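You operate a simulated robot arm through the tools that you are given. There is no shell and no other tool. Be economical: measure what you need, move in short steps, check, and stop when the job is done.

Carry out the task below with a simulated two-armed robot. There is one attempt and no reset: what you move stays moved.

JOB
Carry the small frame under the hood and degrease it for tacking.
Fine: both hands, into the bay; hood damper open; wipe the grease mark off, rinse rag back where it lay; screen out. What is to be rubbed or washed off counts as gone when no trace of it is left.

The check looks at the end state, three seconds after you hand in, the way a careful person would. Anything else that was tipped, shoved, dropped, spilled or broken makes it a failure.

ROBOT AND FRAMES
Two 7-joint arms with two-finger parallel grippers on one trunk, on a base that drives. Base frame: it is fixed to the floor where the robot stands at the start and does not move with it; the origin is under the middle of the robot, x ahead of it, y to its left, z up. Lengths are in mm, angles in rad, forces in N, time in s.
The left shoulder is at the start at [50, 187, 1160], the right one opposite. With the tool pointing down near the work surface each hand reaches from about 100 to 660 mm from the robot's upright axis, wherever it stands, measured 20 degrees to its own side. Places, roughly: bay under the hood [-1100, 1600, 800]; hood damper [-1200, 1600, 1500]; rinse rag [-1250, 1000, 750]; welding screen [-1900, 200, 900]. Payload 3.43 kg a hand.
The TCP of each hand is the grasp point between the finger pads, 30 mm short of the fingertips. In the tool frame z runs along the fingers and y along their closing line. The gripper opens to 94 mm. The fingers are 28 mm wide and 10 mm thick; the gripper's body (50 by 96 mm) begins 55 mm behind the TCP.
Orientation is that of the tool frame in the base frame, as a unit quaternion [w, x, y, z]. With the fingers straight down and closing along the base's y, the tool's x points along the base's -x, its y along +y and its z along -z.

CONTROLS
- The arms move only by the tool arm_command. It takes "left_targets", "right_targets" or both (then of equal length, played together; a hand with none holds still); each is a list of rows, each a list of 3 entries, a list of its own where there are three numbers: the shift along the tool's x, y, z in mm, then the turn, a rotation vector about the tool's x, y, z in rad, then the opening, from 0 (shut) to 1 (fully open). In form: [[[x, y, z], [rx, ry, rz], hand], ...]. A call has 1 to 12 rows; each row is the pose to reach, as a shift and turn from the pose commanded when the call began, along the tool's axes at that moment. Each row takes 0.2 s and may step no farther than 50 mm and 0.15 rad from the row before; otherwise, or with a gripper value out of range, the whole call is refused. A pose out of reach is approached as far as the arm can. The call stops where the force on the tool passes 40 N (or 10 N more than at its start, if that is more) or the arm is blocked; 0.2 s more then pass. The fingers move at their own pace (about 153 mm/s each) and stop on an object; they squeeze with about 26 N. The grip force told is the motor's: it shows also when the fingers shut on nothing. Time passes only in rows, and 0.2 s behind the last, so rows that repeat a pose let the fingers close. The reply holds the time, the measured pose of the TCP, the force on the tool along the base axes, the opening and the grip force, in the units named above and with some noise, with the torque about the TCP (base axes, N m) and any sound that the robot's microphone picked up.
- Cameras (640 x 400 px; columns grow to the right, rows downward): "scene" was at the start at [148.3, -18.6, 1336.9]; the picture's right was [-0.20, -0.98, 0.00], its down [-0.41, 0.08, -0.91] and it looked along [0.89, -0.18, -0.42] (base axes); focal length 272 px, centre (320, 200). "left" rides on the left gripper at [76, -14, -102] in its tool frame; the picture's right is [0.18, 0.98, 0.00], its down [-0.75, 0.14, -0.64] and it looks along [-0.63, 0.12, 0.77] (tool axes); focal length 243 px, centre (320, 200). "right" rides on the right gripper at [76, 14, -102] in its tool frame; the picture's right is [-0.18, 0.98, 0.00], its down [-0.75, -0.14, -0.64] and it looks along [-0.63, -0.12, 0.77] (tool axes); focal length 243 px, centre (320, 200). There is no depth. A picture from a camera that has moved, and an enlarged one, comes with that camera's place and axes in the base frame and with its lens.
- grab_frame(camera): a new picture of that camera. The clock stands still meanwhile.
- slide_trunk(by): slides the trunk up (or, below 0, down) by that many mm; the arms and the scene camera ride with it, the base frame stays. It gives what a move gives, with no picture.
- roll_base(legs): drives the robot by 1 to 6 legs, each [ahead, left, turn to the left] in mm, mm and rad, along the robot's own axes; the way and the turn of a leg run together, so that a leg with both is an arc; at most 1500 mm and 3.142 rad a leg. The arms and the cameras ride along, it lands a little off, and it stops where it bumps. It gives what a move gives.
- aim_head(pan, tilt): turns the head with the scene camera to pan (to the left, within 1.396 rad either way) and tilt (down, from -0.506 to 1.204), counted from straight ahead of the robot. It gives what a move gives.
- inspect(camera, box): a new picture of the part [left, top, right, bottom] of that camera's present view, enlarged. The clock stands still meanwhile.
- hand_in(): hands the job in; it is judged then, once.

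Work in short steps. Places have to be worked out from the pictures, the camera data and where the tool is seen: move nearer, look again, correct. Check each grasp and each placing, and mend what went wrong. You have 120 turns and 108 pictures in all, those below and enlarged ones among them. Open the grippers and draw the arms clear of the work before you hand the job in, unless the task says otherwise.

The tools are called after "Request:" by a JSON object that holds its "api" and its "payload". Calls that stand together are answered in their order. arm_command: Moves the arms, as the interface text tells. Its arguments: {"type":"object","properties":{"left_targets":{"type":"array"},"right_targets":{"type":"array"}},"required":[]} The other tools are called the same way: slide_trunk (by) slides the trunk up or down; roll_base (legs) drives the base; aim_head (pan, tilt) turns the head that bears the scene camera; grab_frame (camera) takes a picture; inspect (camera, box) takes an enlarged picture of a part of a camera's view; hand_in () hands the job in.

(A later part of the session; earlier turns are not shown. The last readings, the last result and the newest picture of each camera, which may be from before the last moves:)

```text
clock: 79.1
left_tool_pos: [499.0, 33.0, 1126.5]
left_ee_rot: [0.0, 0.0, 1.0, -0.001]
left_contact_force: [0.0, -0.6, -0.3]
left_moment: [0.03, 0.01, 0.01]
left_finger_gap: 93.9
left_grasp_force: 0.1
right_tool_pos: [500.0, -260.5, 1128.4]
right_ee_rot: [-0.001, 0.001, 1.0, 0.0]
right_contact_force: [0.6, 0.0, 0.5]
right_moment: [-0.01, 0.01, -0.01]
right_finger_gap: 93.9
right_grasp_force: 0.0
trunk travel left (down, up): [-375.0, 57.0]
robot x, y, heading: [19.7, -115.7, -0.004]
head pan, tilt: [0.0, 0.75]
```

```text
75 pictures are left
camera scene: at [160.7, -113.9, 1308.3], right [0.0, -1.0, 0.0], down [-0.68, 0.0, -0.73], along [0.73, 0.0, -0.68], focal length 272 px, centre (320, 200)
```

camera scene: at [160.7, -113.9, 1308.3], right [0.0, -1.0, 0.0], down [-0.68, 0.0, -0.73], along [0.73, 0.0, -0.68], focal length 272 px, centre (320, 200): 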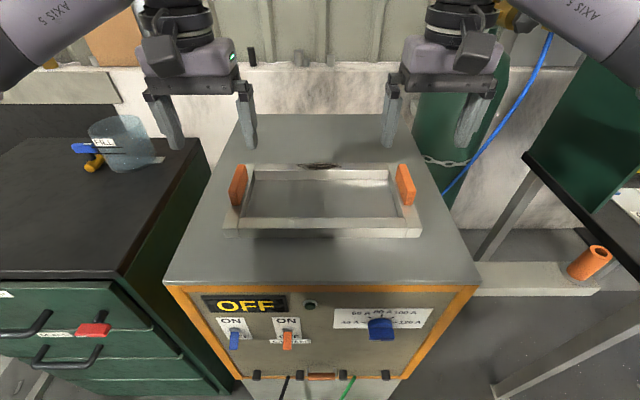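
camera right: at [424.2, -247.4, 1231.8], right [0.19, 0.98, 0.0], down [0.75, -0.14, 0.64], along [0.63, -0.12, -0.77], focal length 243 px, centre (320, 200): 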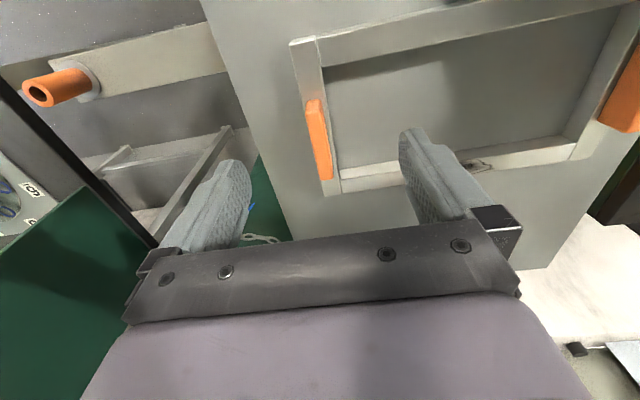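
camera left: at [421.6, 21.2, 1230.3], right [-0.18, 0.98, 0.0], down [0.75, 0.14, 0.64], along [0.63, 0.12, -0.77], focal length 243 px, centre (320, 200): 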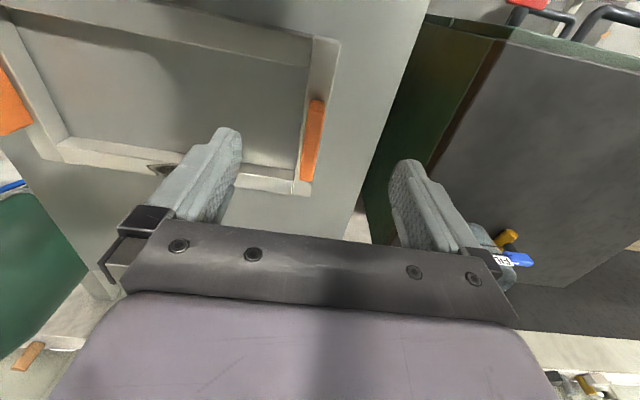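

Triangulation puts the handles at about [536,35,995] and [535,-268,995]. I move over them and descend to TCP z≈1005 with open fingers.

Request:
{"api": "arm_command", "payload": {"left_targets": [[[-37, 2, 0], [0, 0, 0], 1], [[-37, 2, 45], [0, 0, 0], 1], [[-37, 2, 85], [0, 0, 0], 1], [[-37, 2, 120], [0, 0, 0], 1]], "right_targets": [[[-36, -7, 0], [0, 0, 0], 1], [[-36, -7, 45], [0, 0, 0], 1], [[-36, -7, 85], [0, 0, 0], 1], [[-36, -7, 122], [0, 0, 0], 1]]}}

Request:
{"api": "grab_frame", "payload": {"camera": "left"}}

Request:
{"api": "grab_frame", "payload": {"camera": "right"}}

Request:
{"api": "inspect", "payload": {"camera": "scene", "box": [160, 80, 480, 260]}}

```text
clock: 80.1
left_tool_pos: [535.1, 35.7, 1009.4]
left_ee_rot: [0.0, 0.001, 1.0, 0.0]
left_contact_force: [0.0, -0.8, -1.2]
left_moment: [-0.02, -0.04, 0.05]
left_finger_gap: 93.9
left_grasp_force: 0.1
right_tool_pos: [534.6, -271.1, 1007.4]
right_ee_rot: [-0.001, 0.0, 1.0, 0.001]
right_contact_force: [0.4, 0.3, 0.3]
right_moment: [0.0, -0.02, 0.03]
right_finger_gap: 94.2
right_grasp_force: 0.0
trunk travel left (down, up): [-375.0, 57.0]
robot x, y, heading: [18.9, -111.7, -0.003]
head pan, tilt: [0.0, 0.75]
```

```text
74 pictures are left
camera left: at [458.0, 23.3, 1111.6], right [-0.18, 0.98, 0.0], down [0.75, 0.14, 0.64], along [0.63, 0.12, -0.77], focal length 243 px, centre (320, 200)
```

left: 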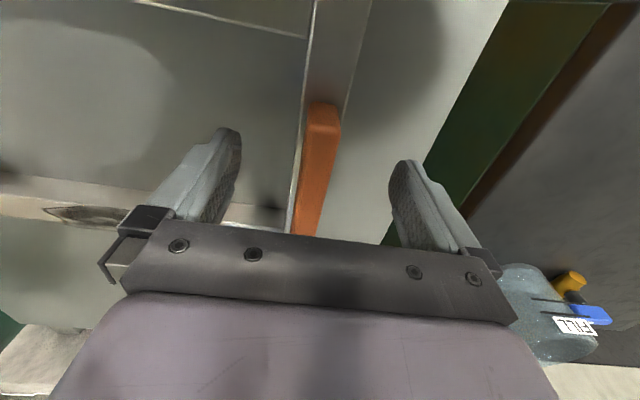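

```text
73 pictures are left
camera right: at [459.0, -257.2, 1110.2], right [0.19, 0.98, 0.0], down [0.75, -0.14, 0.64], along [0.63, -0.12, -0.77], focal length 243 px, centre (320, 200)
```

right: 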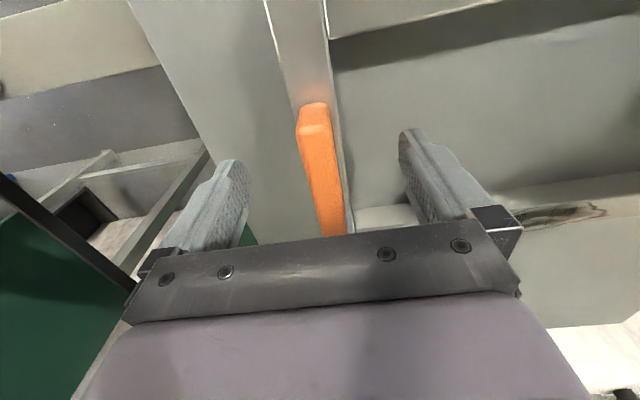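

```text
2.00 times, centred on (320, 170) of scene
camera zoom: at [160.1, -114.3, 1308.5], right [0.0, -1.0, 0.0], down [-0.68, 0.0, -0.73], along [0.73, 0.0, -0.68], focal length 545 px, centre (320, 260)
```

zoom: 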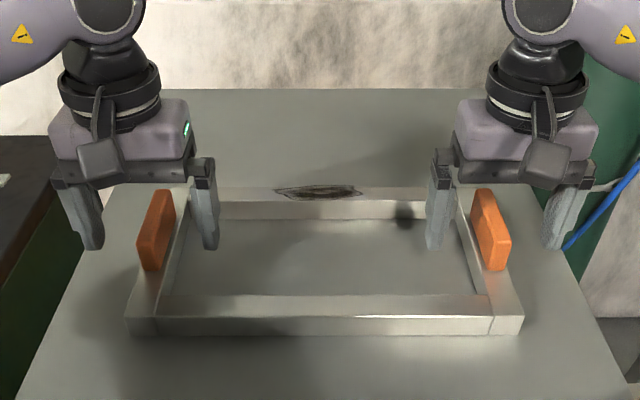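

Handles sit centred between the fingers (x 493–575). Tube top is about z 965, so I lower 5 mm and close both grippers.

Request:
{"api": "arm_command", "payload": {"left_targets": [[[0, -2, 6], [0, 0, 0], 1], [[0, -2, 6], [0, 0, 0], 0.4], [[0, -2, 6], [0, 0, 0], 0], [[0, -2, 6], [0, 0, 0], 0], [[0, -2, 6], [0, 0, 0], 0]], "right_targets": [[[0, 1, 5], [0, 0, 0], 1], [[0, 1, 5], [0, 0, 0], 0.4], [[0, 1, 5], [0, 0, 0], 0], [[0, 1, 5], [0, 0, 0], 0], [[0, 1, 5], [0, 0, 0], 0]]}}

```text
clock: 81.3
left_tool_pos: [534.5, 32.8, 1002.2]
left_ee_rot: [0.0, 0.002, 1.0, -0.002]
left_contact_force: [0.5, -15.5, 0.4]
left_moment: [-0.41, -0.3, 0.68]
left_finger_gap: 25.1
left_grasp_force: 25.8
right_tool_pos: [533.4, -268.0, 1004.3]
right_ee_rot: [0.0, -0.001, 1.0, 0.002]
right_contact_force: [-0.4, 14.0, -0.3]
right_moment: [0.34, -0.3, -0.27]
right_finger_gap: 24.5
right_grasp_force: 26.3
trunk travel left (down, up): [-375.0, 57.0]
robot x, y, heading: [22.0, -113.3, -0.004]
head pan, tilt: [0.0, 0.75]
```

Both handles gripped (25 mm). I relieve the internal squeeze slightly and lift together.

Request:
{"api": "arm_command", "payload": {"left_targets": [[[0, -1, 0], [0, 0, 0], 0], [[0, -1, -8], [0, 0, 0], 0], [[0, -1, -20], [0, 0, 0], 0], [[0, -1, -35], [0, 0, 0], 0], [[0, -1, -50], [0, 0, 0], 0]], "right_targets": [[[0, 1, 0], [0, 0, 0], 0], [[0, 1, -8], [0, 0, 0], 0], [[0, 1, -20], [0, 0, 0], 0], [[0, 1, -35], [0, 0, 0], 0], [[0, 1, -50], [0, 0, 0], 0]]}}

Request:
{"api": "grab_frame", "payload": {"camera": "scene"}}

```text
clock: 82.5
left_tool_pos: [535.8, 32.6, 1053.2]
left_ee_rot: [0.0, 0.0, 1.0, 0.001]
left_contact_force: [2.9, -5.0, -5.8]
left_moment: [0.04, 0.15, 0.22]
left_finger_gap: 24.9
left_grasp_force: 26.2
right_tool_pos: [536.4, -268.1, 1053.8]
right_ee_rot: [0.001, 0.001, 1.0, 0.0]
right_contact_force: [-3.5, 5.1, -5.1]
right_moment: [0.17, -0.04, 0.61]
right_finger_gap: 24.7
right_grasp_force: 25.9
trunk travel left (down, up): [-375.0, 57.0]
robot x, y, heading: [18.8, -116.4, 0.0]
head pan, tilt: [0.0, 0.75]
```

```text
71 pictures are left
camera scene: at [160.5, -114.2, 1308.3], right [0.0, -1.0, 0.0], down [-0.68, 0.0, -0.73], along [0.73, 0.0, -0.68], focal length 272 px, centre (320, 200)
```

scene: 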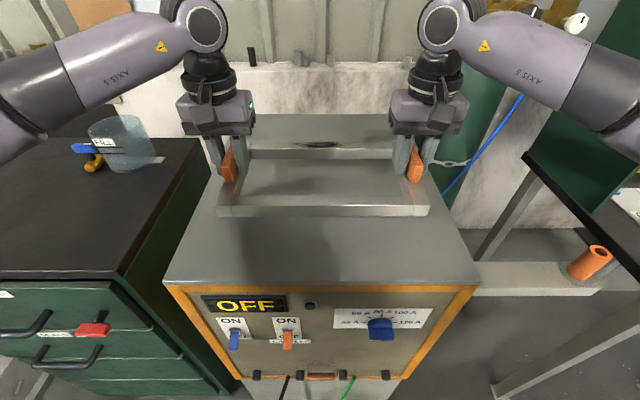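

The frame is held level (~1.1 kg). I raise it a bit, draw it in, and drive back to the bench.

Request:
{"api": "arm_command", "payload": {"left_targets": [[[0, 0, -40], [0, 0, 0], 0], [[10, 0, -75], [0, 0, 0], 0], [[40, 0, -90], [0, 0, 0], 0], [[75, 0, -90], [0, 0, 0], 0], [[105, 0, -90], [0, 0, 0], 0]], "right_targets": [[[0, 0, -40], [0, 0, 0], 0], [[10, 0, -75], [0, 0, 0], 0], [[40, 0, -90], [0, 0, 0], 0], [[75, 0, -90], [0, 0, 0], 0], [[105, 0, -90], [0, 0, 0], 0]]}}

Request:
{"api": "roll_base", "payload": {"legs": [[-320, 0, 0], [0, 0, 3.141]]}}

Request:
{"api": "grab_frame", "payload": {"camera": "scene"}}

```text
clock: 83.7
left_tool_pos: [430.7, 34.1, 1144.1]
left_ee_rot: [0.0, 0.001, 1.0, 0.0]
left_contact_force: [2.2, -5.4, -6.0]
left_moment: [0.03, -0.49, 0.22]
left_finger_gap: 24.8
left_grasp_force: 26.0
right_tool_pos: [430.5, -267.5, 1144.6]
right_ee_rot: [0.001, 0.002, 1.0, 0.0]
right_contact_force: [-3.1, 6.6, -4.6]
right_moment: [0.29, 0.51, 0.47]
right_finger_gap: 25.0
right_grasp_force: 26.0
trunk travel left (down, up): [-375.0, 57.0]
robot x, y, heading: [20.2, -118.7, 0.002]
head pan, tilt: [0.0, 0.75]
```

```text
clock: 93.1
left_tool_pos: [-719.5, -243.1, 1143.5]
left_ee_rot: [0.0, 1.0, -0.021, 0.0]
left_contact_force: [-3.6, -12.5, -6.1]
left_moment: [-0.35, 0.01, 0.31]
left_finger_gap: 24.8
left_grasp_force: 25.7
right_tool_pos: [-706.7, 57.6, 1144.2]
right_ee_rot: [0.0, 1.0, -0.021, 0.0]
right_contact_force: [3.1, 13.2, -5.5]
right_moment: [0.35, -0.09, 0.37]
right_finger_gap: 24.8
right_grasp_force: 26.4
trunk travel left (down, up): [-375.0, 57.0]
robot x, y, heading: [-303.0, -111.7, 3.101]
head pan, tilt: [0.0, 0.75]
```

```text
70 pictures are left
camera scene: at [-443.7, -107.0, 1308.3], right [0.04, 1.0, 0.0], down [0.68, -0.03, -0.73], along [-0.73, 0.03, -0.68], focal length 272 px, centre (320, 200)
```

scene: 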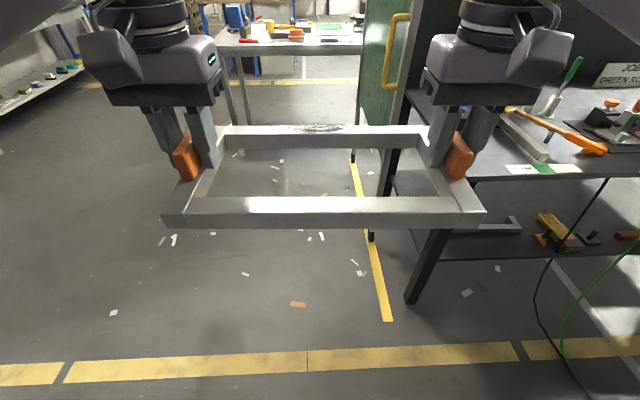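

Frame is secure. I strafe along to the bay.

Request:
{"api": "roll_base", "payload": {"legs": [[0, 0, 0.04], [0, -900, 0], [0, -850, 0]]}}

Request:
{"api": "aim_head", "payload": {"pan": 0.0, "tilt": 0.45}}

Request:
{"api": "grab_frame", "payload": {"camera": "scene"}}

```text
clock: 109.0
left_tool_pos: [-726.7, 1470.9, 1144.0]
left_ee_rot: [-0.001, 1.0, 0.003, 0.0]
left_contact_force: [-1.6, -0.8, -6.1]
left_moment: [-0.01, 0.09, 0.24]
left_finger_gap: 25.0
left_grasp_force: 26.6
right_tool_pos: [-729.1, 1771.3, 1144.5]
right_ee_rot: [0.0, 1.0, 0.003, 0.0]
right_contact_force: [1.6, 1.5, -6.0]
right_moment: [0.05, -0.13, 0.3]
right_finger_gap: 24.5
right_grasp_force: 26.4
trunk travel left (down, up): [-375.0, 57.0]
robot x, y, heading: [-316.6, 1617.2, -3.134]
head pan, tilt: [0.0, 0.75]
```

```text
clock: 109.8
left_tool_pos: [-727.3, 1471.1, 1144.3]
left_ee_rot: [0.001, 1.0, 0.003, 0.001]
left_contact_force: [-0.9, 0.3, -6.7]
left_moment: [-0.08, -0.07, 0.07]
left_finger_gap: 24.9
left_grasp_force: 25.5
right_tool_pos: [-729.0, 1771.8, 1145.1]
right_ee_rot: [0.0, 1.0, 0.003, 0.0]
right_contact_force: [0.8, -0.3, -6.1]
right_moment: [0.13, 0.01, 0.13]
right_finger_gap: 24.7
right_grasp_force: 25.6
trunk travel left (down, up): [-375.0, 57.0]
robot x, y, heading: [-313.6, 1620.1, -3.136]
head pan, tilt: [0.0, 0.45]
```

```text
69 pictures are left
camera scene: at [-467.8, 1619.8, 1334.7], right [-0.01, 1.0, 0.0], down [0.44, 0.0, -0.9], along [-0.9, -0.01, -0.44], focal length 272 px, centre (320, 200)
```

scene: 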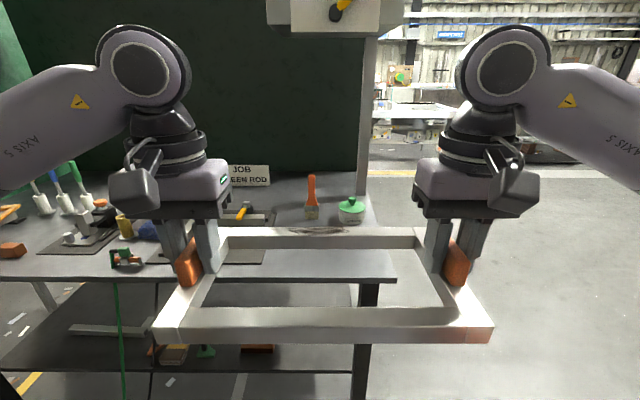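

Position is good; the bay is clear apart from brush and pot at the back (x≈-1400). I lower the trunk 120 mm and drive forward 380 mm, with 17 mm to the right.

Request:
{"api": "slide_trunk", "payload": {"by": -120}}

Request:
{"api": "roll_base", "payload": {"legs": [[380, -14, -0.006]]}}

Request:
{"api": "aim_head", "payload": {"pan": 0.0, "tilt": 0.7}}

Request:
{"api": "grab_frame", "payload": {"camera": "scene"}}

```text
clock: 111.3
left_tool_pos: [-727.4, 1471.1, 1023.3]
left_ee_rot: [0.001, 1.0, 0.003, 0.001]
left_contact_force: [-2.2, -0.2, -5.7]
left_moment: [0.02, -0.06, 0.2]
left_finger_gap: 24.7
left_grasp_force: 26.1
right_tool_pos: [-728.7, 1771.6, 1024.0]
right_ee_rot: [0.0, 1.0, 0.004, 0.001]
right_contact_force: [0.8, -0.4, -6.5]
right_moment: [0.0, -0.01, 0.25]
right_finger_gap: 25.0
right_grasp_force: 26.3
trunk travel left (down, up): [-255.0, 177.0]
robot x, y, heading: [-317.1, 1621.3, -3.136]
head pan, tilt: [0.0, 0.45]
```

```text
clock: 113.7
left_tool_pos: [-1102.2, 1487.3, 1024.1]
left_ee_rot: [0.0, 1.0, 0.0, 0.001]
left_contact_force: [-1.1, -0.1, -6.8]
left_moment: [0.01, 0.06, 0.23]
left_finger_gap: 24.7
left_grasp_force: 26.0
right_tool_pos: [-1101.5, 1786.8, 1023.0]
right_ee_rot: [0.0, 1.0, 0.0, 0.0]
right_contact_force: [0.7, 1.0, -6.9]
right_moment: [-0.02, -0.16, 0.22]
right_finger_gap: 24.6
right_grasp_force: 26.1
trunk travel left (down, up): [-255.0, 177.0]
robot x, y, heading: [-688.8, 1631.1, 3.14]
head pan, tilt: [0.0, 0.45]
```

```text
clock: 114.5
left_tool_pos: [-1102.5, 1486.8, 1023.7]
left_ee_rot: [0.0, 1.0, 0.0, 0.001]
left_contact_force: [-1.2, 0.0, -5.3]
left_moment: [-0.05, -0.05, 0.08]
left_finger_gap: 24.7
left_grasp_force: 25.9
right_tool_pos: [-1102.0, 1785.9, 1024.1]
right_ee_rot: [0.0, 1.0, 0.0, 0.002]
right_contact_force: [0.8, -0.4, -6.0]
right_moment: [0.13, -0.03, 0.11]
right_finger_gap: 24.4
right_grasp_force: 25.6
trunk travel left (down, up): [-255.0, 177.0]
robot x, y, heading: [-691.5, 1632.8, 3.141]
head pan, tilt: [0.0, 0.7]
```

```text
68 pictures are left
camera scene: at [-834.1, 1633.7, 1192.6], right [0.0, 1.0, 0.0], down [0.64, 0.0, -0.76], along [-0.76, 0.0, -0.64], focal length 272 px, centre (320, 200)
```

scene: 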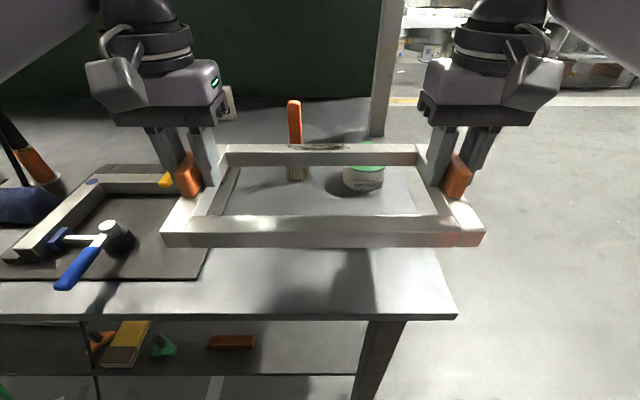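

Pot front is at x≈-1336 and the mat's right edge at y≈1439. I extend 88 mm and lower to just above the bench.

Request:
{"api": "arm_command", "payload": {"left_targets": [[[-44, 0, 0], [0, 0, 0], 0], [[-88, 0, 0], [0, 0, 0], 0], [[-88, 0, 40], [0, 0, 0], 0], [[-88, 0, 80], [0, 0, 0], 0], [[-88, 0, 115], [0, 0, 0], 0], [[-88, 0, 135], [0, 0, 0], 0]], "right_targets": [[[-44, 0, 0], [0, 0, 0], 0], [[-88, 0, 0], [0, 0, 0], 0], [[-88, 0, 40], [0, 0, 0], 0], [[-88, 0, 80], [0, 0, 0], 0], [[-88, 0, 115], [0, 0, 0], 0], [[-88, 0, 135], [0, 0, 0], 0]]}}

Request:
{"api": "grab_frame", "payload": {"camera": "scene"}}

```text
clock: 115.8
left_tool_pos: [-1186.5, 1487.9, 910.0]
left_ee_rot: [-0.003, 1.0, -0.001, -0.011]
left_contact_force: [9.8, -3.9, 20.4]
left_moment: [-0.79, 0.08, 0.06]
left_finger_gap: 25.0
left_grasp_force: 25.7
right_tool_pos: [-1188.4, 1787.7, 912.4]
right_ee_rot: [0.004, 1.0, -0.001, -0.01]
right_contact_force: [10.7, 4.7, 18.5]
right_moment: [0.04, -0.12, -0.12]
right_finger_gap: 24.8
right_grasp_force: 26.0
trunk travel left (down, up): [-255.0, 177.0]
robot x, y, heading: [-688.0, 1632.7, 3.14]
head pan, tilt: [0.0, 0.7]
stopped in row 6 (left hand): the force on the tool passed its limit at 78 N (the readings are from after the stop); the commanded pose is now the measured one
```

```text
67 pictures are left
camera scene: at [-827.8, 1634.0, 1193.6], right [0.0, 1.0, 0.0], down [0.64, 0.0, -0.77], along [-0.77, 0.0, -0.64], focal length 272 px, centre (320, 200)
```

scene: 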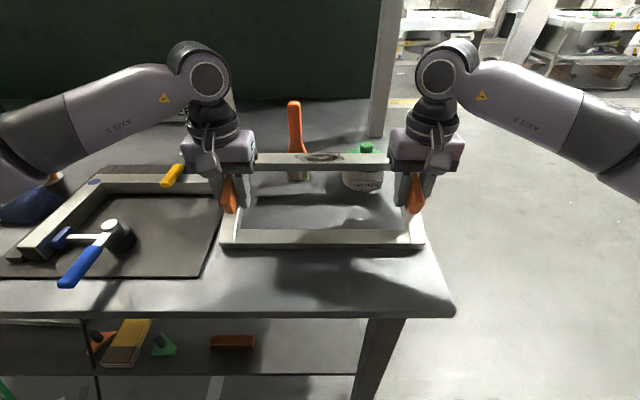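

Contact came at TCP z≈911, higher than expected. I need to see whether it rests on the bench or on the pot/brush.

Request:
{"api": "inspect", "payload": {"camera": "scene", "box": [200, 95, 440, 265]}}

Request:
{"api": "grab_frame", "payload": {"camera": "right"}}

Request:
{"api": "grab_frame", "payload": {"camera": "left"}}

```text
2.35 times, centred on (320, 180) of scene
camera zoom: at [-827.8, 1634.0, 1193.6], right [0.0, 1.0, 0.0], down [0.64, 0.0, -0.77], along [-0.77, 0.0, -0.64], focal length 641 px, centre (320, 247)
```

zoom: 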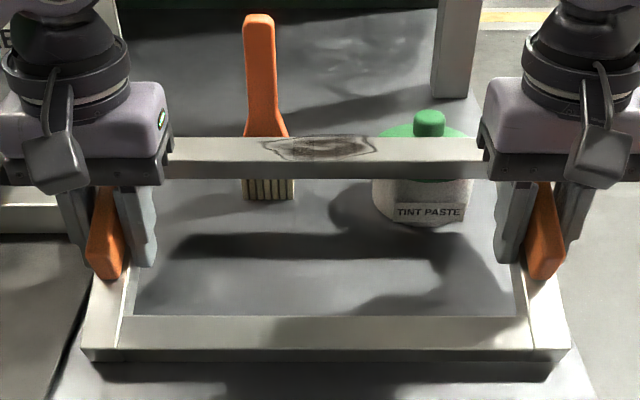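

```text
65 pictures are left
camera right: at [-1109.8, 1773.7, 1013.9], right [-0.18, -0.98, 0.01], down [-0.74, 0.15, 0.66], along [-0.65, 0.11, -0.76], focal length 243 px, centre (320, 200)
```

right: 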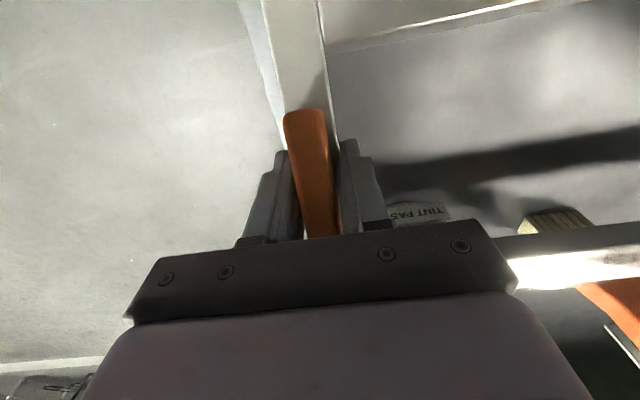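

```text
64 pictures are left
camera left: at [-1109.1, 1503.1, 1012.3], right [0.18, -0.98, -0.01], down [-0.74, -0.14, 0.66], along [-0.65, -0.11, -0.75], focal length 243 px, centre (320, 200)
```

left: 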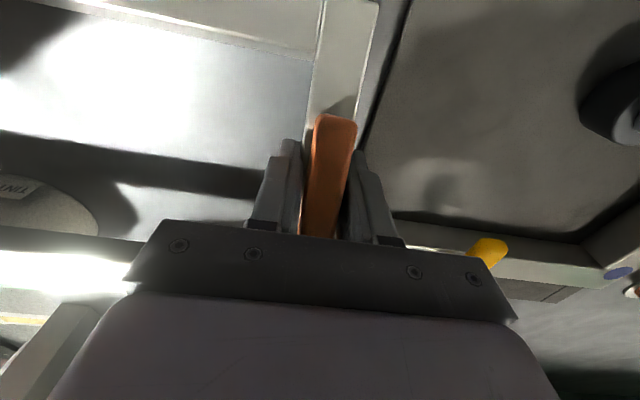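

The wrist pitch and +x force suggest the rear bar touched the pot or brush. I lift straight up 45 mm and check that they haven't moved.

Request:
{"api": "arm_command", "payload": {"left_targets": [[[0, 0, -15], [0, 0.022, 0], 0], [[0, 0, -45], [0, 0.022, 0], 0], [[45, 0, -45], [0, 0.022, 0], 0], [[75, 0, -45], [0, 0.022, 0], 0]], "right_targets": [[[0, 0, -15], [0, 0.022, 0], 0], [[0, 0, -45], [0, 0.022, 0], 0], [[45, 0, -45], [0, 0.022, 0], 0], [[75, 0, -45], [0, 0.022, 0], 0]]}}

Request:
{"api": "grab_frame", "payload": {"camera": "scene"}}

```text
clock: 116.8
left_tool_pos: [-1114.2, 1489.1, 948.3]
left_ee_rot: [-0.002, 1.0, -0.001, 0.006]
left_contact_force: [1.2, -2.6, -3.9]
left_moment: [-0.12, -0.41, -0.44]
left_finger_gap: 24.6
left_grasp_force: 25.8
right_tool_pos: [-1115.8, 1787.9, 950.7]
right_ee_rot: [0.002, 1.0, 0.0, 0.006]
right_contact_force: [-0.4, 2.3, -8.6]
right_moment: [0.81, 0.32, 0.26]
right_finger_gap: 24.9
right_grasp_force: 25.6
trunk travel left (down, up): [-255.0, 177.0]
robot x, y, heading: [-685.7, 1635.7, 3.139]
head pan, tilt: [0.0, 0.7]
```

```text
63 pictures are left
camera scene: at [-833.7, 1633.7, 1192.6], right [0.0, 1.0, 0.0], down [0.64, 0.0, -0.76], along [-0.76, 0.0, -0.64], focal length 272 px, centre (320, 200)
```

scene: 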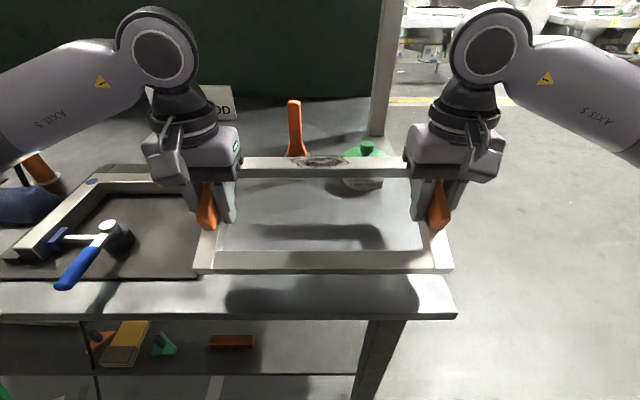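

Pot and brush look unmoved. I suspect the frame pivoted in the grips; zooming to check its pitch.

Request:
{"api": "inspect", "payload": {"camera": "scene", "box": [180, 120, 480, 310]}}

Request:
{"api": "grab_frame", "payload": {"camera": "right"}}

```text
2.11 times, centred on (330, 215) of scene
camera zoom: at [-833.7, 1633.7, 1192.6], right [0.0, 1.0, 0.0], down [0.64, 0.0, -0.76], along [-0.76, 0.0, -0.64], focal length 574 px, centre (299, 168)
```

zoom: 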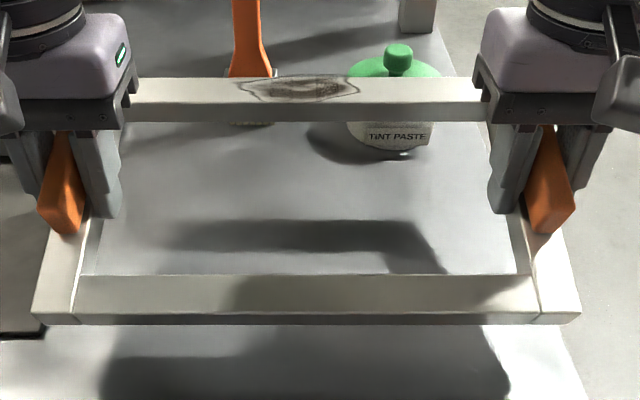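

```text
61 pictures are left
camera right: at [-1041.1, 1773.4, 1053.7], right [-0.19, -0.98, 0.0], down [-0.76, 0.14, 0.63], along [-0.62, 0.12, -0.77], focal length 243 px, centre (320, 200)
```

right: 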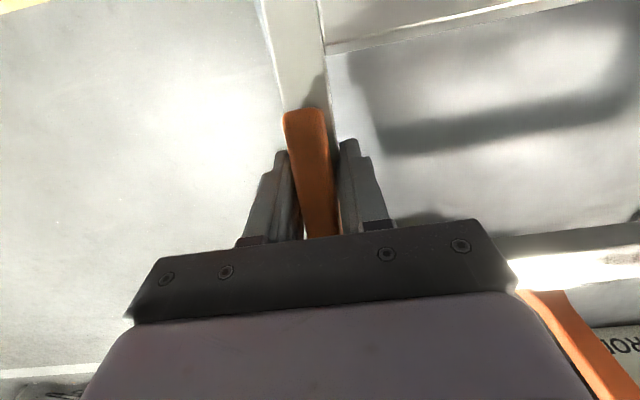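

The frame has pitched about 0.32 rad (rear up) in the grips after meeting the pot. Free bay depth is about x −1015…−1280, so a hand x≈−1130 is right. I level the frame by rotating both wrists 0.31 rad, then look.

Request:
{"api": "arm_command", "payload": {"left_targets": [[[-5, 0, 0], [0, 0.1, 0], 0], [[-10, 0, 0], [0, 0.2, 0], 0], [[-15, 0, 0], [0, 0.3, 0], 0]], "right_targets": [[[-5, 0, 0], [0, 0.1, 0], 0], [[-10, 0, 0], [0, 0.2, 0], 0], [[-15, 0, 0], [0, 0.3, 0], 0]]}}

Request:
{"api": "inspect", "payload": {"camera": "scene", "box": [180, 120, 480, 310]}}

```text
clock: 117.6
left_tool_pos: [-1129.9, 1488.2, 946.7]
left_ee_rot: [-0.002, 0.988, -0.002, 0.156]
left_contact_force: [3.8, -1.3, -3.1]
left_moment: [0.05, 0.3, -0.73]
left_finger_gap: 25.1
left_grasp_force: 26.6
right_tool_pos: [-1132.5, 1788.4, 950.8]
right_ee_rot: [0.003, 0.988, -0.001, 0.156]
right_contact_force: [-3.2, 1.9, -8.6]
right_moment: [0.6, -0.31, -0.29]
right_finger_gap: 24.9
right_grasp_force: 26.4
trunk travel left (down, up): [-255.0, 177.0]
robot x, y, heading: [-690.1, 1636.0, 3.138]
head pan, tilt: [0.0, 0.7]
```

```text
2.11 times, centred on (330, 215) of scene
camera zoom: at [-834.1, 1633.8, 1192.5], right [0.0, 1.0, 0.0], down [0.64, 0.0, -0.76], along [-0.76, 0.0, -0.64], focal length 574 px, centre (299, 168)
```

zoom: 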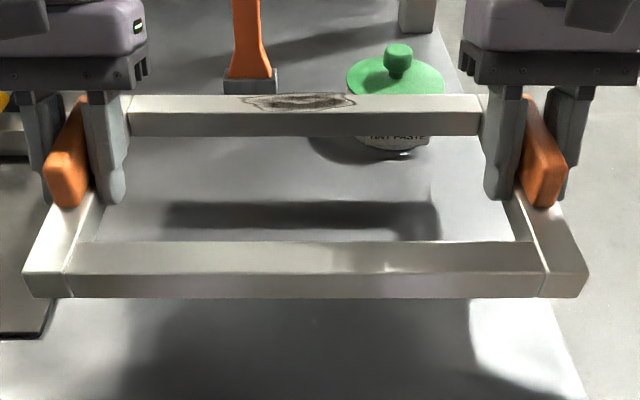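

Nearly level (about 0.08 rad left). I finish levelling and lower to TCP z≈905, then look.

Request:
{"api": "arm_command", "payload": {"left_targets": [[[0, 0, -3], [0, 0.07, 0], 0], [[-7, 0, 17], [0, 0.07, 0], 0], [[-14, 0, 38], [0, 0.07, 0], 0]], "right_targets": [[[0, 0, 0], [0, 0.07, 0], 0], [[-7, 0, 20], [0, 0.07, 0], 0], [[-14, 0, 41], [0, 0.07, 0], 0]]}}

Request:
{"api": "grab_frame", "payload": {"camera": "scene"}}

```text
clock: 118.4
left_tool_pos: [-1133.0, 1486.0, 906.4]
left_ee_rot: [-0.002, 0.982, 0.0, 0.189]
left_contact_force: [5.7, -6.8, -7.0]
left_moment: [-0.44, -0.39, -0.79]
left_finger_gap: 24.9
left_grasp_force: 26.1
right_tool_pos: [-1133.3, 1785.5, 908.1]
right_ee_rot: [0.002, 0.982, -0.001, 0.189]
right_contact_force: [-4.0, 6.8, -4.8]
right_moment: [0.15, 0.34, -0.51]
right_finger_gap: 25.0
right_grasp_force: 26.0
trunk travel left (down, up): [-255.0, 177.0]
robot x, y, heading: [-686.9, 1632.6, 3.136]
head pan, tilt: [0.0, 0.7]
```

```text
59 pictures are left
camera scene: at [-834.2, 1633.7, 1192.6], right [0.0, 1.0, 0.0], down [0.65, 0.0, -0.76], along [-0.76, 0.0, -0.65], focal length 272 px, centre (320, 200)
```

scene: 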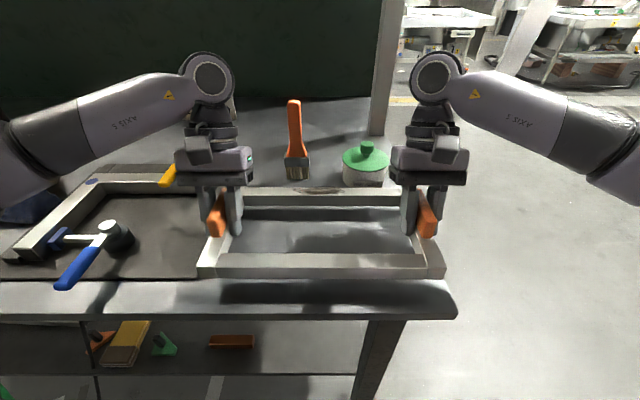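

Frame is level and clear of pot and mat. I lower slowly until it touches the bench.

Request:
{"api": "arm_command", "payload": {"left_targets": [[[-3, 0, 7.4], [0, 0, 0], 0], [[-5.2, 0, 13], [0, 0, 0], 0], [[-7.4, 0, 18.6], [0, 0, 0], 0], [[-9.6, 0, 24.2], [0, 0, 0], 0], [[-11.1, 0, 27.9], [0, 0, 0], 0], [[-12.6, 0, 31.6], [0, 0, 0], 0], [[-14, 0, 35.3], [0, 0, 0], 0], [[-15.5, 0, 39], [0, 0, 0], 0]], "right_targets": [[[-3, 0, 7.4], [0, 0, 0], 0], [[-5.2, 0, 13], [0, 0, 0], 0], [[-7.4, 0, 18.6], [0, 0, 0], 0], [[-9.6, 0, 24.2], [0, 0, 0], 0], [[-11.1, 0, 27.9], [0, 0, 0], 0], [[-12.6, 0, 31.6], [0, 0, 0], 0], [[-14, 0, 35.3], [0, 0, 0], 0], [[-15.5, 0, 39], [0, 0, 0], 0]]}}

Request:
{"api": "inspect", "payload": {"camera": "scene", "box": [180, 120, 480, 310]}}

```text
clock: 119.8
left_tool_pos: [-1131.8, 1487.3, 884.4]
left_ee_rot: [-0.004, 0.983, -0.002, 0.185]
left_contact_force: [2.2, -1.7, 13.4]
left_moment: [-0.66, -0.64, -0.3]
left_finger_gap: 24.9
left_grasp_force: 25.8
right_tool_pos: [-1132.2, 1788.1, 883.4]
right_ee_rot: [0.004, 0.983, 0.0, 0.185]
right_contact_force: [2.9, 0.6, 15.7]
right_moment: [0.68, -0.42, -0.32]
right_finger_gap: 25.2
right_grasp_force: 25.5
trunk travel left (down, up): [-255.0, 177.0]
robot x, y, heading: [-690.4, 1631.2, 3.138]
head pan, tilt: [0.0, 0.7]
stopped in row 6 (right hand): the force on the tool passed its limit at 45 N (the readings are from after the stop); the commanded pose is now the measured one
```

```text
2.11 times, centred on (330, 215) of scene
camera zoom: at [-831.1, 1633.6, 1193.1], right [0.0, 1.0, 0.0], down [0.64, 0.0, -0.77], along [-0.77, 0.0, -0.64], focal length 574 px, centre (299, 168)
```

zoom: 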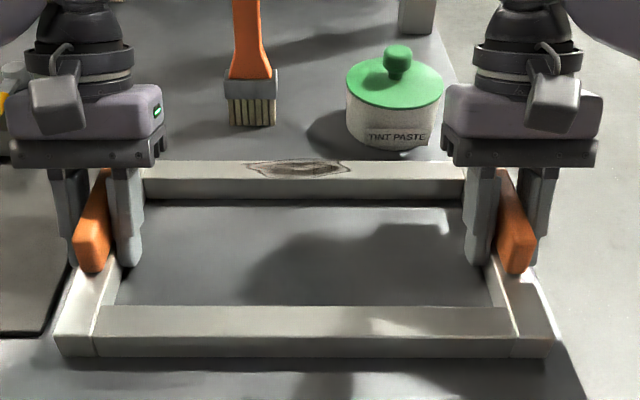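

The frame rests flat on the bench, ~60 mm clear of the pot and clear of the mat. I release and rise straight up.

Request:
{"api": "arm_command", "payload": {"left_targets": [[[0, 0, 0], [0, 0, 0], 0.5], [[0, 0, 0], [0, 0, 0], 1], [[0, 0, 0], [0, 0, 0], 1], [[11, 0, -28], [0, 0, 0], 1], [[26, 0, -65], [0, 0, 0], 1], [[41, 0, -102], [0, -0.1, 0], 1], [[56, 0, -139], [0, -0.2, 0], 1], [[70, 0, -176], [0, -0.3, 0], 1], [[70, 0, -176], [0, -0.38, 0], 1]], "right_targets": [[[0, 0, 0], [0, 0, 0], 0.5], [[0, 0, 0], [0, 0, 0], 1], [[0, 0, 0], [0, 0, 0], 1], [[11, 0, -28], [0, 0, 0], 1], [[26, 0, -65], [0, 0, 0], 1], [[41, 0, -102], [0, -0.1, 0], 1], [[56, 0, -139], [0, -0.2, 0], 1], [[70, 0, -176], [0, -0.3, 0], 1], [[70, 0, -176], [0, -0.38, 0], 1]]}}

Request:
{"api": "grab_frame", "payload": {"camera": "scene"}}

```text
clock: 120.4
left_tool_pos: [-1132.8, 1503.8, 883.8]
left_ee_rot: [-0.019, 0.984, -0.009, 0.179]
left_contact_force: [5.5, 31.7, 4.9]
left_moment: [0.7, -0.23, 0.65]
left_finger_gap: 76.3
left_grasp_force: 0.0
right_tool_pos: [-1132.8, 1785.9, 881.9]
right_ee_rot: [0.012, 0.983, 0.003, 0.183]
right_contact_force: [-0.1, 0.1, -0.1]
right_moment: [-0.02, 0.04, 0.01]
right_finger_gap: 94.2
right_grasp_force: 0.1
trunk travel left (down, up): [-255.0, 177.0]
robot x, y, heading: [-692.4, 1634.3, 3.139]
head pan, tilt: [0.0, 0.7]
stopped in row 2 (left hand): the force on the tool passed its limit at 48 N (the readings are from after the stop); the commanded pose is now the measured one
```

```text
57 pictures are left
camera scene: at [-832.6, 1637.9, 1192.2], right [0.0, 1.0, 0.0], down [0.64, 0.0, -0.77], along [-0.77, 0.0, -0.64], focal length 272 px, centre (320, 200)
```

scene: 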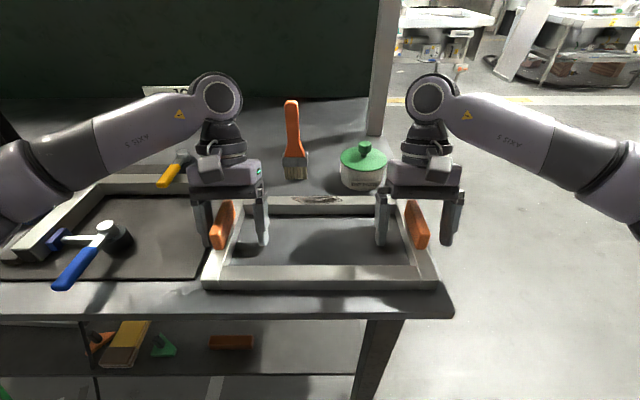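

The left outer finger touched the neighbouring fixture while opening; its handle is free. I narrow that hand slightly to relieve it and rise straight up.

Request:
{"api": "arm_command", "payload": {"left_targets": [[[0, 0, 0], [0, 0, 0], 0.74], [[0, 0, 0], [0, 0, 0], 0.74], [[4, 0, -10], [0, 0, 0], 0.74], [[15, 0, -38], [0, 0, 0], 0.74], [[30, 0, -75], [0, 0, 0], 0.74], [[45, 0, -112], [0, -0.1, 0], 0.74], [[58, 0, -145], [0, -0.2, 0], 0.74], [[70, 0, -176], [0, -0.3, 0], 1], [[70, 0, -176], [0, -0.37, 0], 1]], "right_targets": [[[0, 0, 0], [0, 0, 0], 1], [[0, 0, 0], [0, 0, 0], 1], [[4, 0, -10], [0, 0, 0], 1], [[15, 0, -38], [0, 0, 0], 1], [[30, 0, -75], [0, 0, 0], 1], [[45, 0, -112], [0, -0.1, 0], 1], [[58, 0, -145], [0, -0.2, 0], 1], [[70, 0, -176], [0, -0.3, 0], 1], [[70, 0, -176], [0, -0.37, 0], 1]]}}

Request:
{"api": "grab_frame", "payload": {"camera": "scene"}}

```text
clock: 122.4
left_tool_pos: [-1131.9, 1490.8, 1073.2]
left_ee_rot: [-0.014, 1.0, -0.003, -0.002]
left_contact_force: [-0.2, -0.1, -0.7]
left_moment: [0.02, -0.01, -0.02]
left_finger_gap: 94.2
left_grasp_force: 0.1
right_tool_pos: [-1131.1, 1788.6, 1070.8]
right_ee_rot: [0.01, 1.0, 0.002, -0.001]
right_contact_force: [-0.1, -0.8, -0.6]
right_moment: [0.01, -0.01, 0.0]
right_finger_gap: 94.3
right_grasp_force: 0.1
trunk travel left (down, up): [-255.0, 177.0]
robot x, y, heading: [-690.9, 1635.9, 3.141]
head pan, tilt: [0.0, 0.7]
```

```text
56 pictures are left
camera scene: at [-833.5, 1633.9, 1192.7], right [0.0, 1.0, 0.0], down [0.64, 0.0, -0.77], along [-0.77, 0.0, -0.64], focal length 272 px, centre (320, 200)
```

scene: 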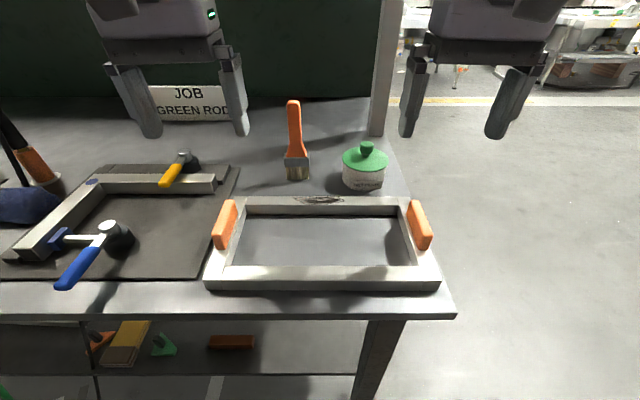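

The frame sits in the bay, fixture and pot undisturbed. Now I drive left to the rag, keeping the hands high, and look at it closely.

Request:
{"api": "roll_base", "payload": {"legs": [[-60, 0, 0], [0, 700, 0]]}}

Request:
{"api": "aim_head", "payload": {"pan": -0.15, "tilt": 0.7}}

Request:
{"api": "grab_frame", "payload": {"camera": "scene"}}

Request:
{"api": "grab_frame", "payload": {"camera": "right"}}

```text
clock: 129.5
left_tool_pos: [-1065.0, 789.3, 1072.0]
left_ee_rot: [-0.016, 1.0, 0.004, -0.002]
left_contact_force: [0.5, 0.0, 0.6]
left_moment: [-0.01, 0.0, 0.01]
left_finger_gap: 94.3
left_grasp_force: 0.0
right_tool_pos: [-1069.5, 1086.9, 1070.3]
right_ee_rot: [0.01, 1.0, 0.008, 0.001]
right_contact_force: [0.1, -0.2, 0.1]
right_moment: [0.01, -0.01, 0.02]
right_finger_gap: 94.0
right_grasp_force: 0.0
trunk travel left (down, up): [-255.0, 177.0]
robot x, y, heading: [-624.7, 939.1, -3.133]
head pan, tilt: [0.0, 0.7]
```

```text
clock: 130.2
left_tool_pos: [-1066.0, 789.4, 1073.4]
left_ee_rot: [-0.014, 1.0, 0.004, -0.001]
left_contact_force: [1.1, 0.0, 0.4]
left_moment: [-0.02, 0.01, -0.03]
left_finger_gap: 94.0
left_grasp_force: 0.2
right_tool_pos: [-1069.3, 1088.0, 1071.1]
right_ee_rot: [0.009, 1.0, 0.008, 0.0]
right_contact_force: [0.2, 0.3, 0.1]
right_moment: [-0.03, -0.01, 0.0]
right_finger_gap: 93.8
right_grasp_force: 0.0
trunk travel left (down, up): [-255.0, 177.0]
robot x, y, heading: [-626.6, 938.7, -3.129]
head pan, tilt: [-0.15, 0.7]
```

```text
55 pictures are left
camera scene: at [-768.8, 950.1, 1192.7], right [0.14, 0.99, 0.0], down [0.64, -0.09, -0.76], along [-0.76, 0.11, -0.64], focal length 272 px, centre (320, 200)
```

scene: 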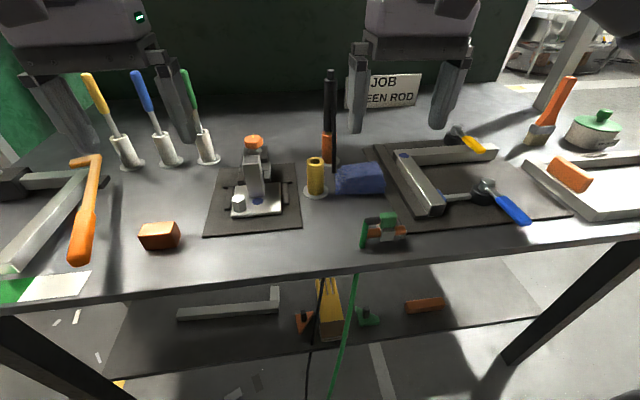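

```text
54 pictures are left
camera right: at [-992.5, 1075.7, 1173.3], right [-0.17, -0.99, 0.02], down [-0.76, 0.14, 0.64], along [-0.63, 0.09, -0.77], focal length 243 px, centre (320, 200)
```

right: 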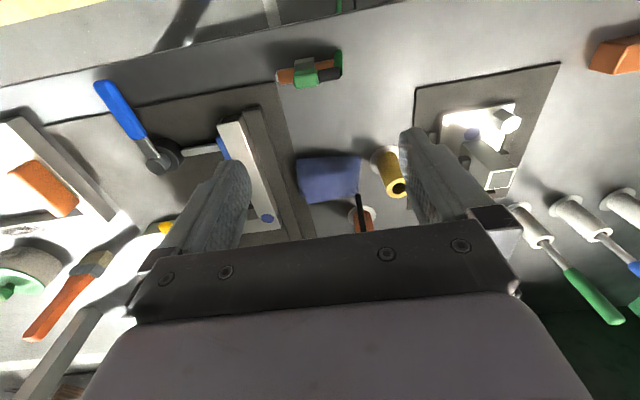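

The blue rag lies around [-1215,1092], roughly 100 mm in y by 75 in x, with a yellow tube, a tall stick behind and the fixture bar right of it. I'll go closer and look from above before rotating.

Request:
{"api": "arm_command", "payload": {"right_targets": [[[-30, 0, 20], [0, 0, 0], 1], [[-60, 0, 45], [0, 0, 0], 1], [[-75, -2, 75], [0, 0, 0], 1]]}}

Request:
{"api": "grab_frame", "payload": {"camera": "right"}}

Request:
{"api": "inspect", "payload": {"camera": "scene", "box": [280, 50, 480, 260]}}

```text
clock: 131.0
left_tool_pos: [-1065.8, 790.1, 1072.5]
left_ee_rot: [-0.015, 1.0, 0.003, -0.002]
left_contact_force: [0.0, 0.0, 0.7]
left_moment: [0.0, 0.01, -0.01]
left_finger_gap: 93.9
left_grasp_force: 0.0
right_tool_pos: [-1143.9, 1090.8, 996.8]
right_ee_rot: [0.01, 1.0, 0.008, 0.0]
right_contact_force: [0.6, -0.7, -0.2]
right_moment: [-0.01, 0.01, 0.02]
right_finger_gap: 94.2
right_grasp_force: 0.0
trunk travel left (down, up): [-255.0, 177.0]
robot x, y, heading: [-626.3, 936.6, -3.135]
head pan, tilt: [-0.15, 0.7]
```

```text
53 pictures are left
camera right: at [-1067.1, 1077.9, 1098.9], right [-0.17, -0.99, 0.02], down [-0.76, 0.14, 0.64], along [-0.63, 0.09, -0.77], focal length 243 px, centre (320, 200)
```

right: 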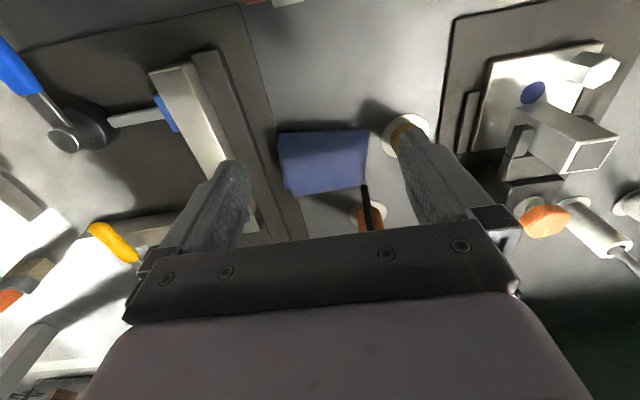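

```text
1.90 times, centred on (380, 155) of scene
camera zoom: at [-769.0, 950.2, 1192.7], right [0.14, 0.99, 0.0], down [0.64, -0.09, -0.76], along [-0.76, 0.11, -0.64], focal length 519 px, centre (206, 286)
```

zoom: 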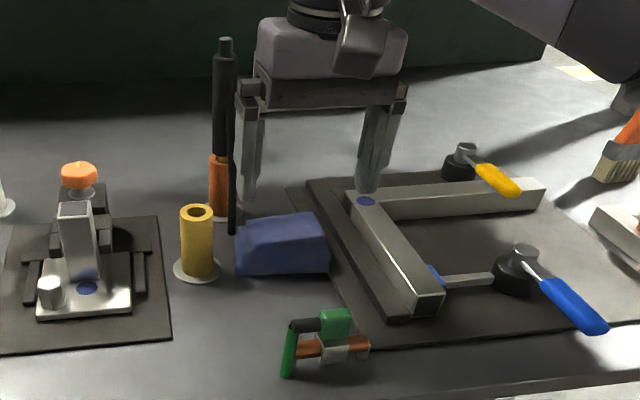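

Rag centre is about [-1218,1091], top z≈855; it's ~75 mm deep in x, so I'll grip across x. I rotate the hand 90° (camera side to +y) while moving above the rag.

Request:
{"api": "arm_command", "payload": {"right_targets": [[[-8, 0, 0], [0, 0, -0.143], 1], [[-16, 0, 0], [0, 0, -0.286], 1], [[-24, 0, 0], [0, 0, -0.429], 1], [[-32, 0, 0], [0, 0, -0.571], 1], [[-40, 0, 0], [0, 0, -0.714], 1], [[-48, 0, 0], [0, 0, -0.857], 1], [[-56, 0, 0], [0, 0, -1.0], 1], [[-64, 0, 0], [0, 0, -1.143], 1], [[-70, 0, 0], [0, 0, -1.286], 1], [[-74, 0, 0], [0, 0, -1.429], 1], [[-74, 0, 20], [0, 0, -1.571], 1]]}}

Request:
{"api": "grab_frame", "payload": {"camera": "right"}}

Request:
{"api": "inspect", "payload": {"camera": "scene", "box": [280, 50, 480, 260]}}

```text
clock: 133.4
left_tool_pos: [-1066.0, 790.2, 1071.0]
left_ee_rot: [-0.015, 1.0, 0.003, -0.002]
left_contact_force: [-1.5, 0.1, -0.4]
left_moment: [0.01, -0.03, 0.0]
left_finger_gap: 94.3
left_grasp_force: 0.0
right_tool_pos: [-960.2, 1035.6, 966.7]
right_ee_rot: [0.002, 0.729, 0.685, -0.008]
right_contact_force: [-0.1, 0.4, -0.4]
right_moment: [0.01, -0.01, 0.01]
right_finger_gap: 94.1
right_grasp_force: 0.1
right hand out of reach, approached as far as the arm can: row 5, 6, 7, 8, 9, 10, 11
trunk travel left (down, up): [-255.0, 177.0]
robot x, y, heading: [-627.6, 935.5, -3.136]
head pan, tilt: [-0.15, 0.7]
```

```text
51 pictures are left
camera right: at [-939.5, 1112.1, 1068.4], right [0.97, -0.25, 0.0], down [-0.18, -0.73, 0.66], along [-0.16, -0.63, -0.76], focal length 243 px, centre (320, 200)
```

right: 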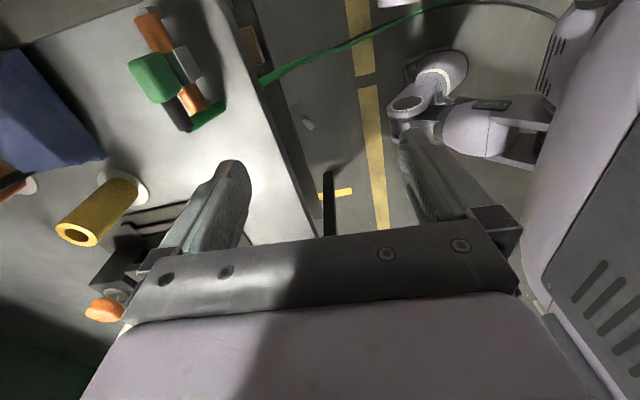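

```text
1.90 times, centred on (380, 155) of scene
camera zoom: at [-769.7, 950.7, 1192.6], right [0.14, 0.99, 0.0], down [0.64, -0.09, -0.76], along [-0.76, 0.11, -0.64], focal length 519 px, centre (206, 286)
```

zoom: 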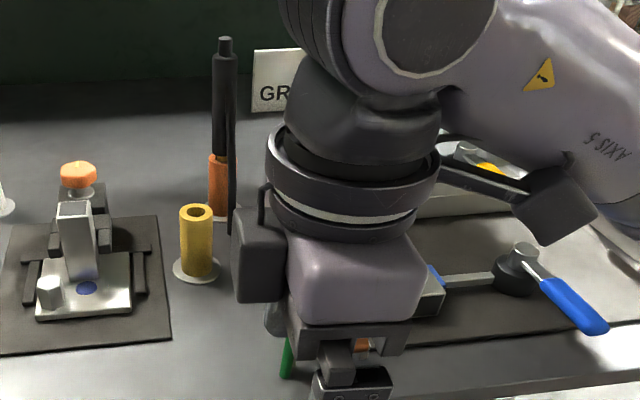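

That rotation ran out of reach. I'll raise, drive 60 mm closer, and rotate back the other way.

Request:
{"api": "arm_command", "payload": {"right_targets": [[[0, 0, -30], [0, 0, 0.14], 1], [[0, 0, -60], [0, 0, 0.28], 1], [[0, 0, -60], [0, 0, 0.42], 1], [[0, 0, -60], [0, 0, 0.56], 1], [[0, 0, -60], [0, 0, 0.7], 1], [[0, 0, -60], [0, 0, 0.84], 1], [[0, 0, -60], [0, 0, 0.98], 1], [[0, 0, -60], [0, 0, 1.12], 1], [[0, 0, -60], [0, 0, 1.26], 1], [[0, 0, -60], [0, 0, 1.4], 1], [[0, 0, -60], [0, 0, 1.54], 1]]}}

```text
clock: 135.8
left_tool_pos: [-1066.3, 789.5, 1072.9]
left_ee_rot: [-0.015, 1.0, 0.003, -0.002]
left_contact_force: [0.4, 0.6, -0.3]
left_moment: [-0.01, 0.0, 0.01]
left_finger_gap: 94.0
left_grasp_force: 0.2
right_tool_pos: [-966.2, 1044.5, 1026.4]
right_ee_rot: [0.008, 1.0, -0.017, -0.004]
right_contact_force: [0.0, 0.5, -0.6]
right_moment: [-0.02, 0.01, -0.01]
right_finger_gap: 94.3
right_grasp_force: 0.0
trunk travel left (down, up): [-255.0, 177.0]
robot x, y, heading: [-625.1, 935.1, -3.131]
head pan, tilt: [-0.15, 0.7]
```

Now rotate the opposite way in place, after driving 60 mm closer.

Request:
{"api": "roll_base", "payload": {"legs": [[60, 0, -0.01]]}}

Request:
{"api": "arm_command", "payload": {"right_targets": [[[0, 0, 0], [0, 0, 0.14], 1], [[0, 0, 0], [0, 0, 0.28], 1], [[0, 0, 0], [0, 0, 0.42], 1], [[0, 0, 0], [0, 0, 0.56], 1], [[0, 0, 0], [0, 0, 0.7], 1], [[0, 0, 0], [0, 0, 0.84], 1], [[0, 0, 0], [0, 0, 0.98], 1], [[0, 0, 0], [0, 0, 1.12], 1], [[0, 0, 0], [0, 0, 1.26], 1], [[0, 0, 0], [0, 0, 1.4], 1], [[0, 0, 0], [0, 0, 1.54], 1]]}}

```text
clock: 136.7
left_tool_pos: [-1128.6, 794.6, 1072.0]
left_ee_rot: [-0.015, 1.0, -0.002, -0.002]
left_contact_force: [0.0, -0.8, 0.5]
left_moment: [-0.02, 0.0, -0.03]
left_finger_gap: 94.0
left_grasp_force: 0.0
right_tool_pos: [-1025.1, 1048.8, 1025.7]
right_ee_rot: [0.008, 1.0, -0.022, -0.005]
right_contact_force: [-0.6, 0.6, -0.2]
right_moment: [-0.01, 0.0, 0.0]
right_finger_gap: 94.0
right_grasp_force: 0.1
trunk travel left (down, up): [-255.0, 177.0]
robot x, y, heading: [-686.6, 936.4, -3.14]
head pan, tilt: [-0.15, 0.7]
```

```text
clock: 139.1
left_tool_pos: [-1128.7, 795.4, 1073.0]
left_ee_rot: [-0.015, 1.0, -0.002, -0.003]
left_contact_force: [-0.5, 1.3, -0.2]
left_moment: [0.01, -0.03, -0.02]
left_finger_gap: 94.0
left_grasp_force: 0.1
right_tool_pos: [-1025.0, 1048.9, 1027.2]
right_ee_rot: [-0.008, -0.702, 0.712, -0.001]
right_contact_force: [-0.1, 0.6, 0.5]
right_moment: [0.01, 0.04, -0.01]
right_finger_gap: 93.6
right_grasp_force: 0.0
trunk travel left (down, up): [-255.0, 177.0]
robot x, y, heading: [-686.1, 939.1, -3.145]
head pan, tilt: [-0.15, 0.7]
```

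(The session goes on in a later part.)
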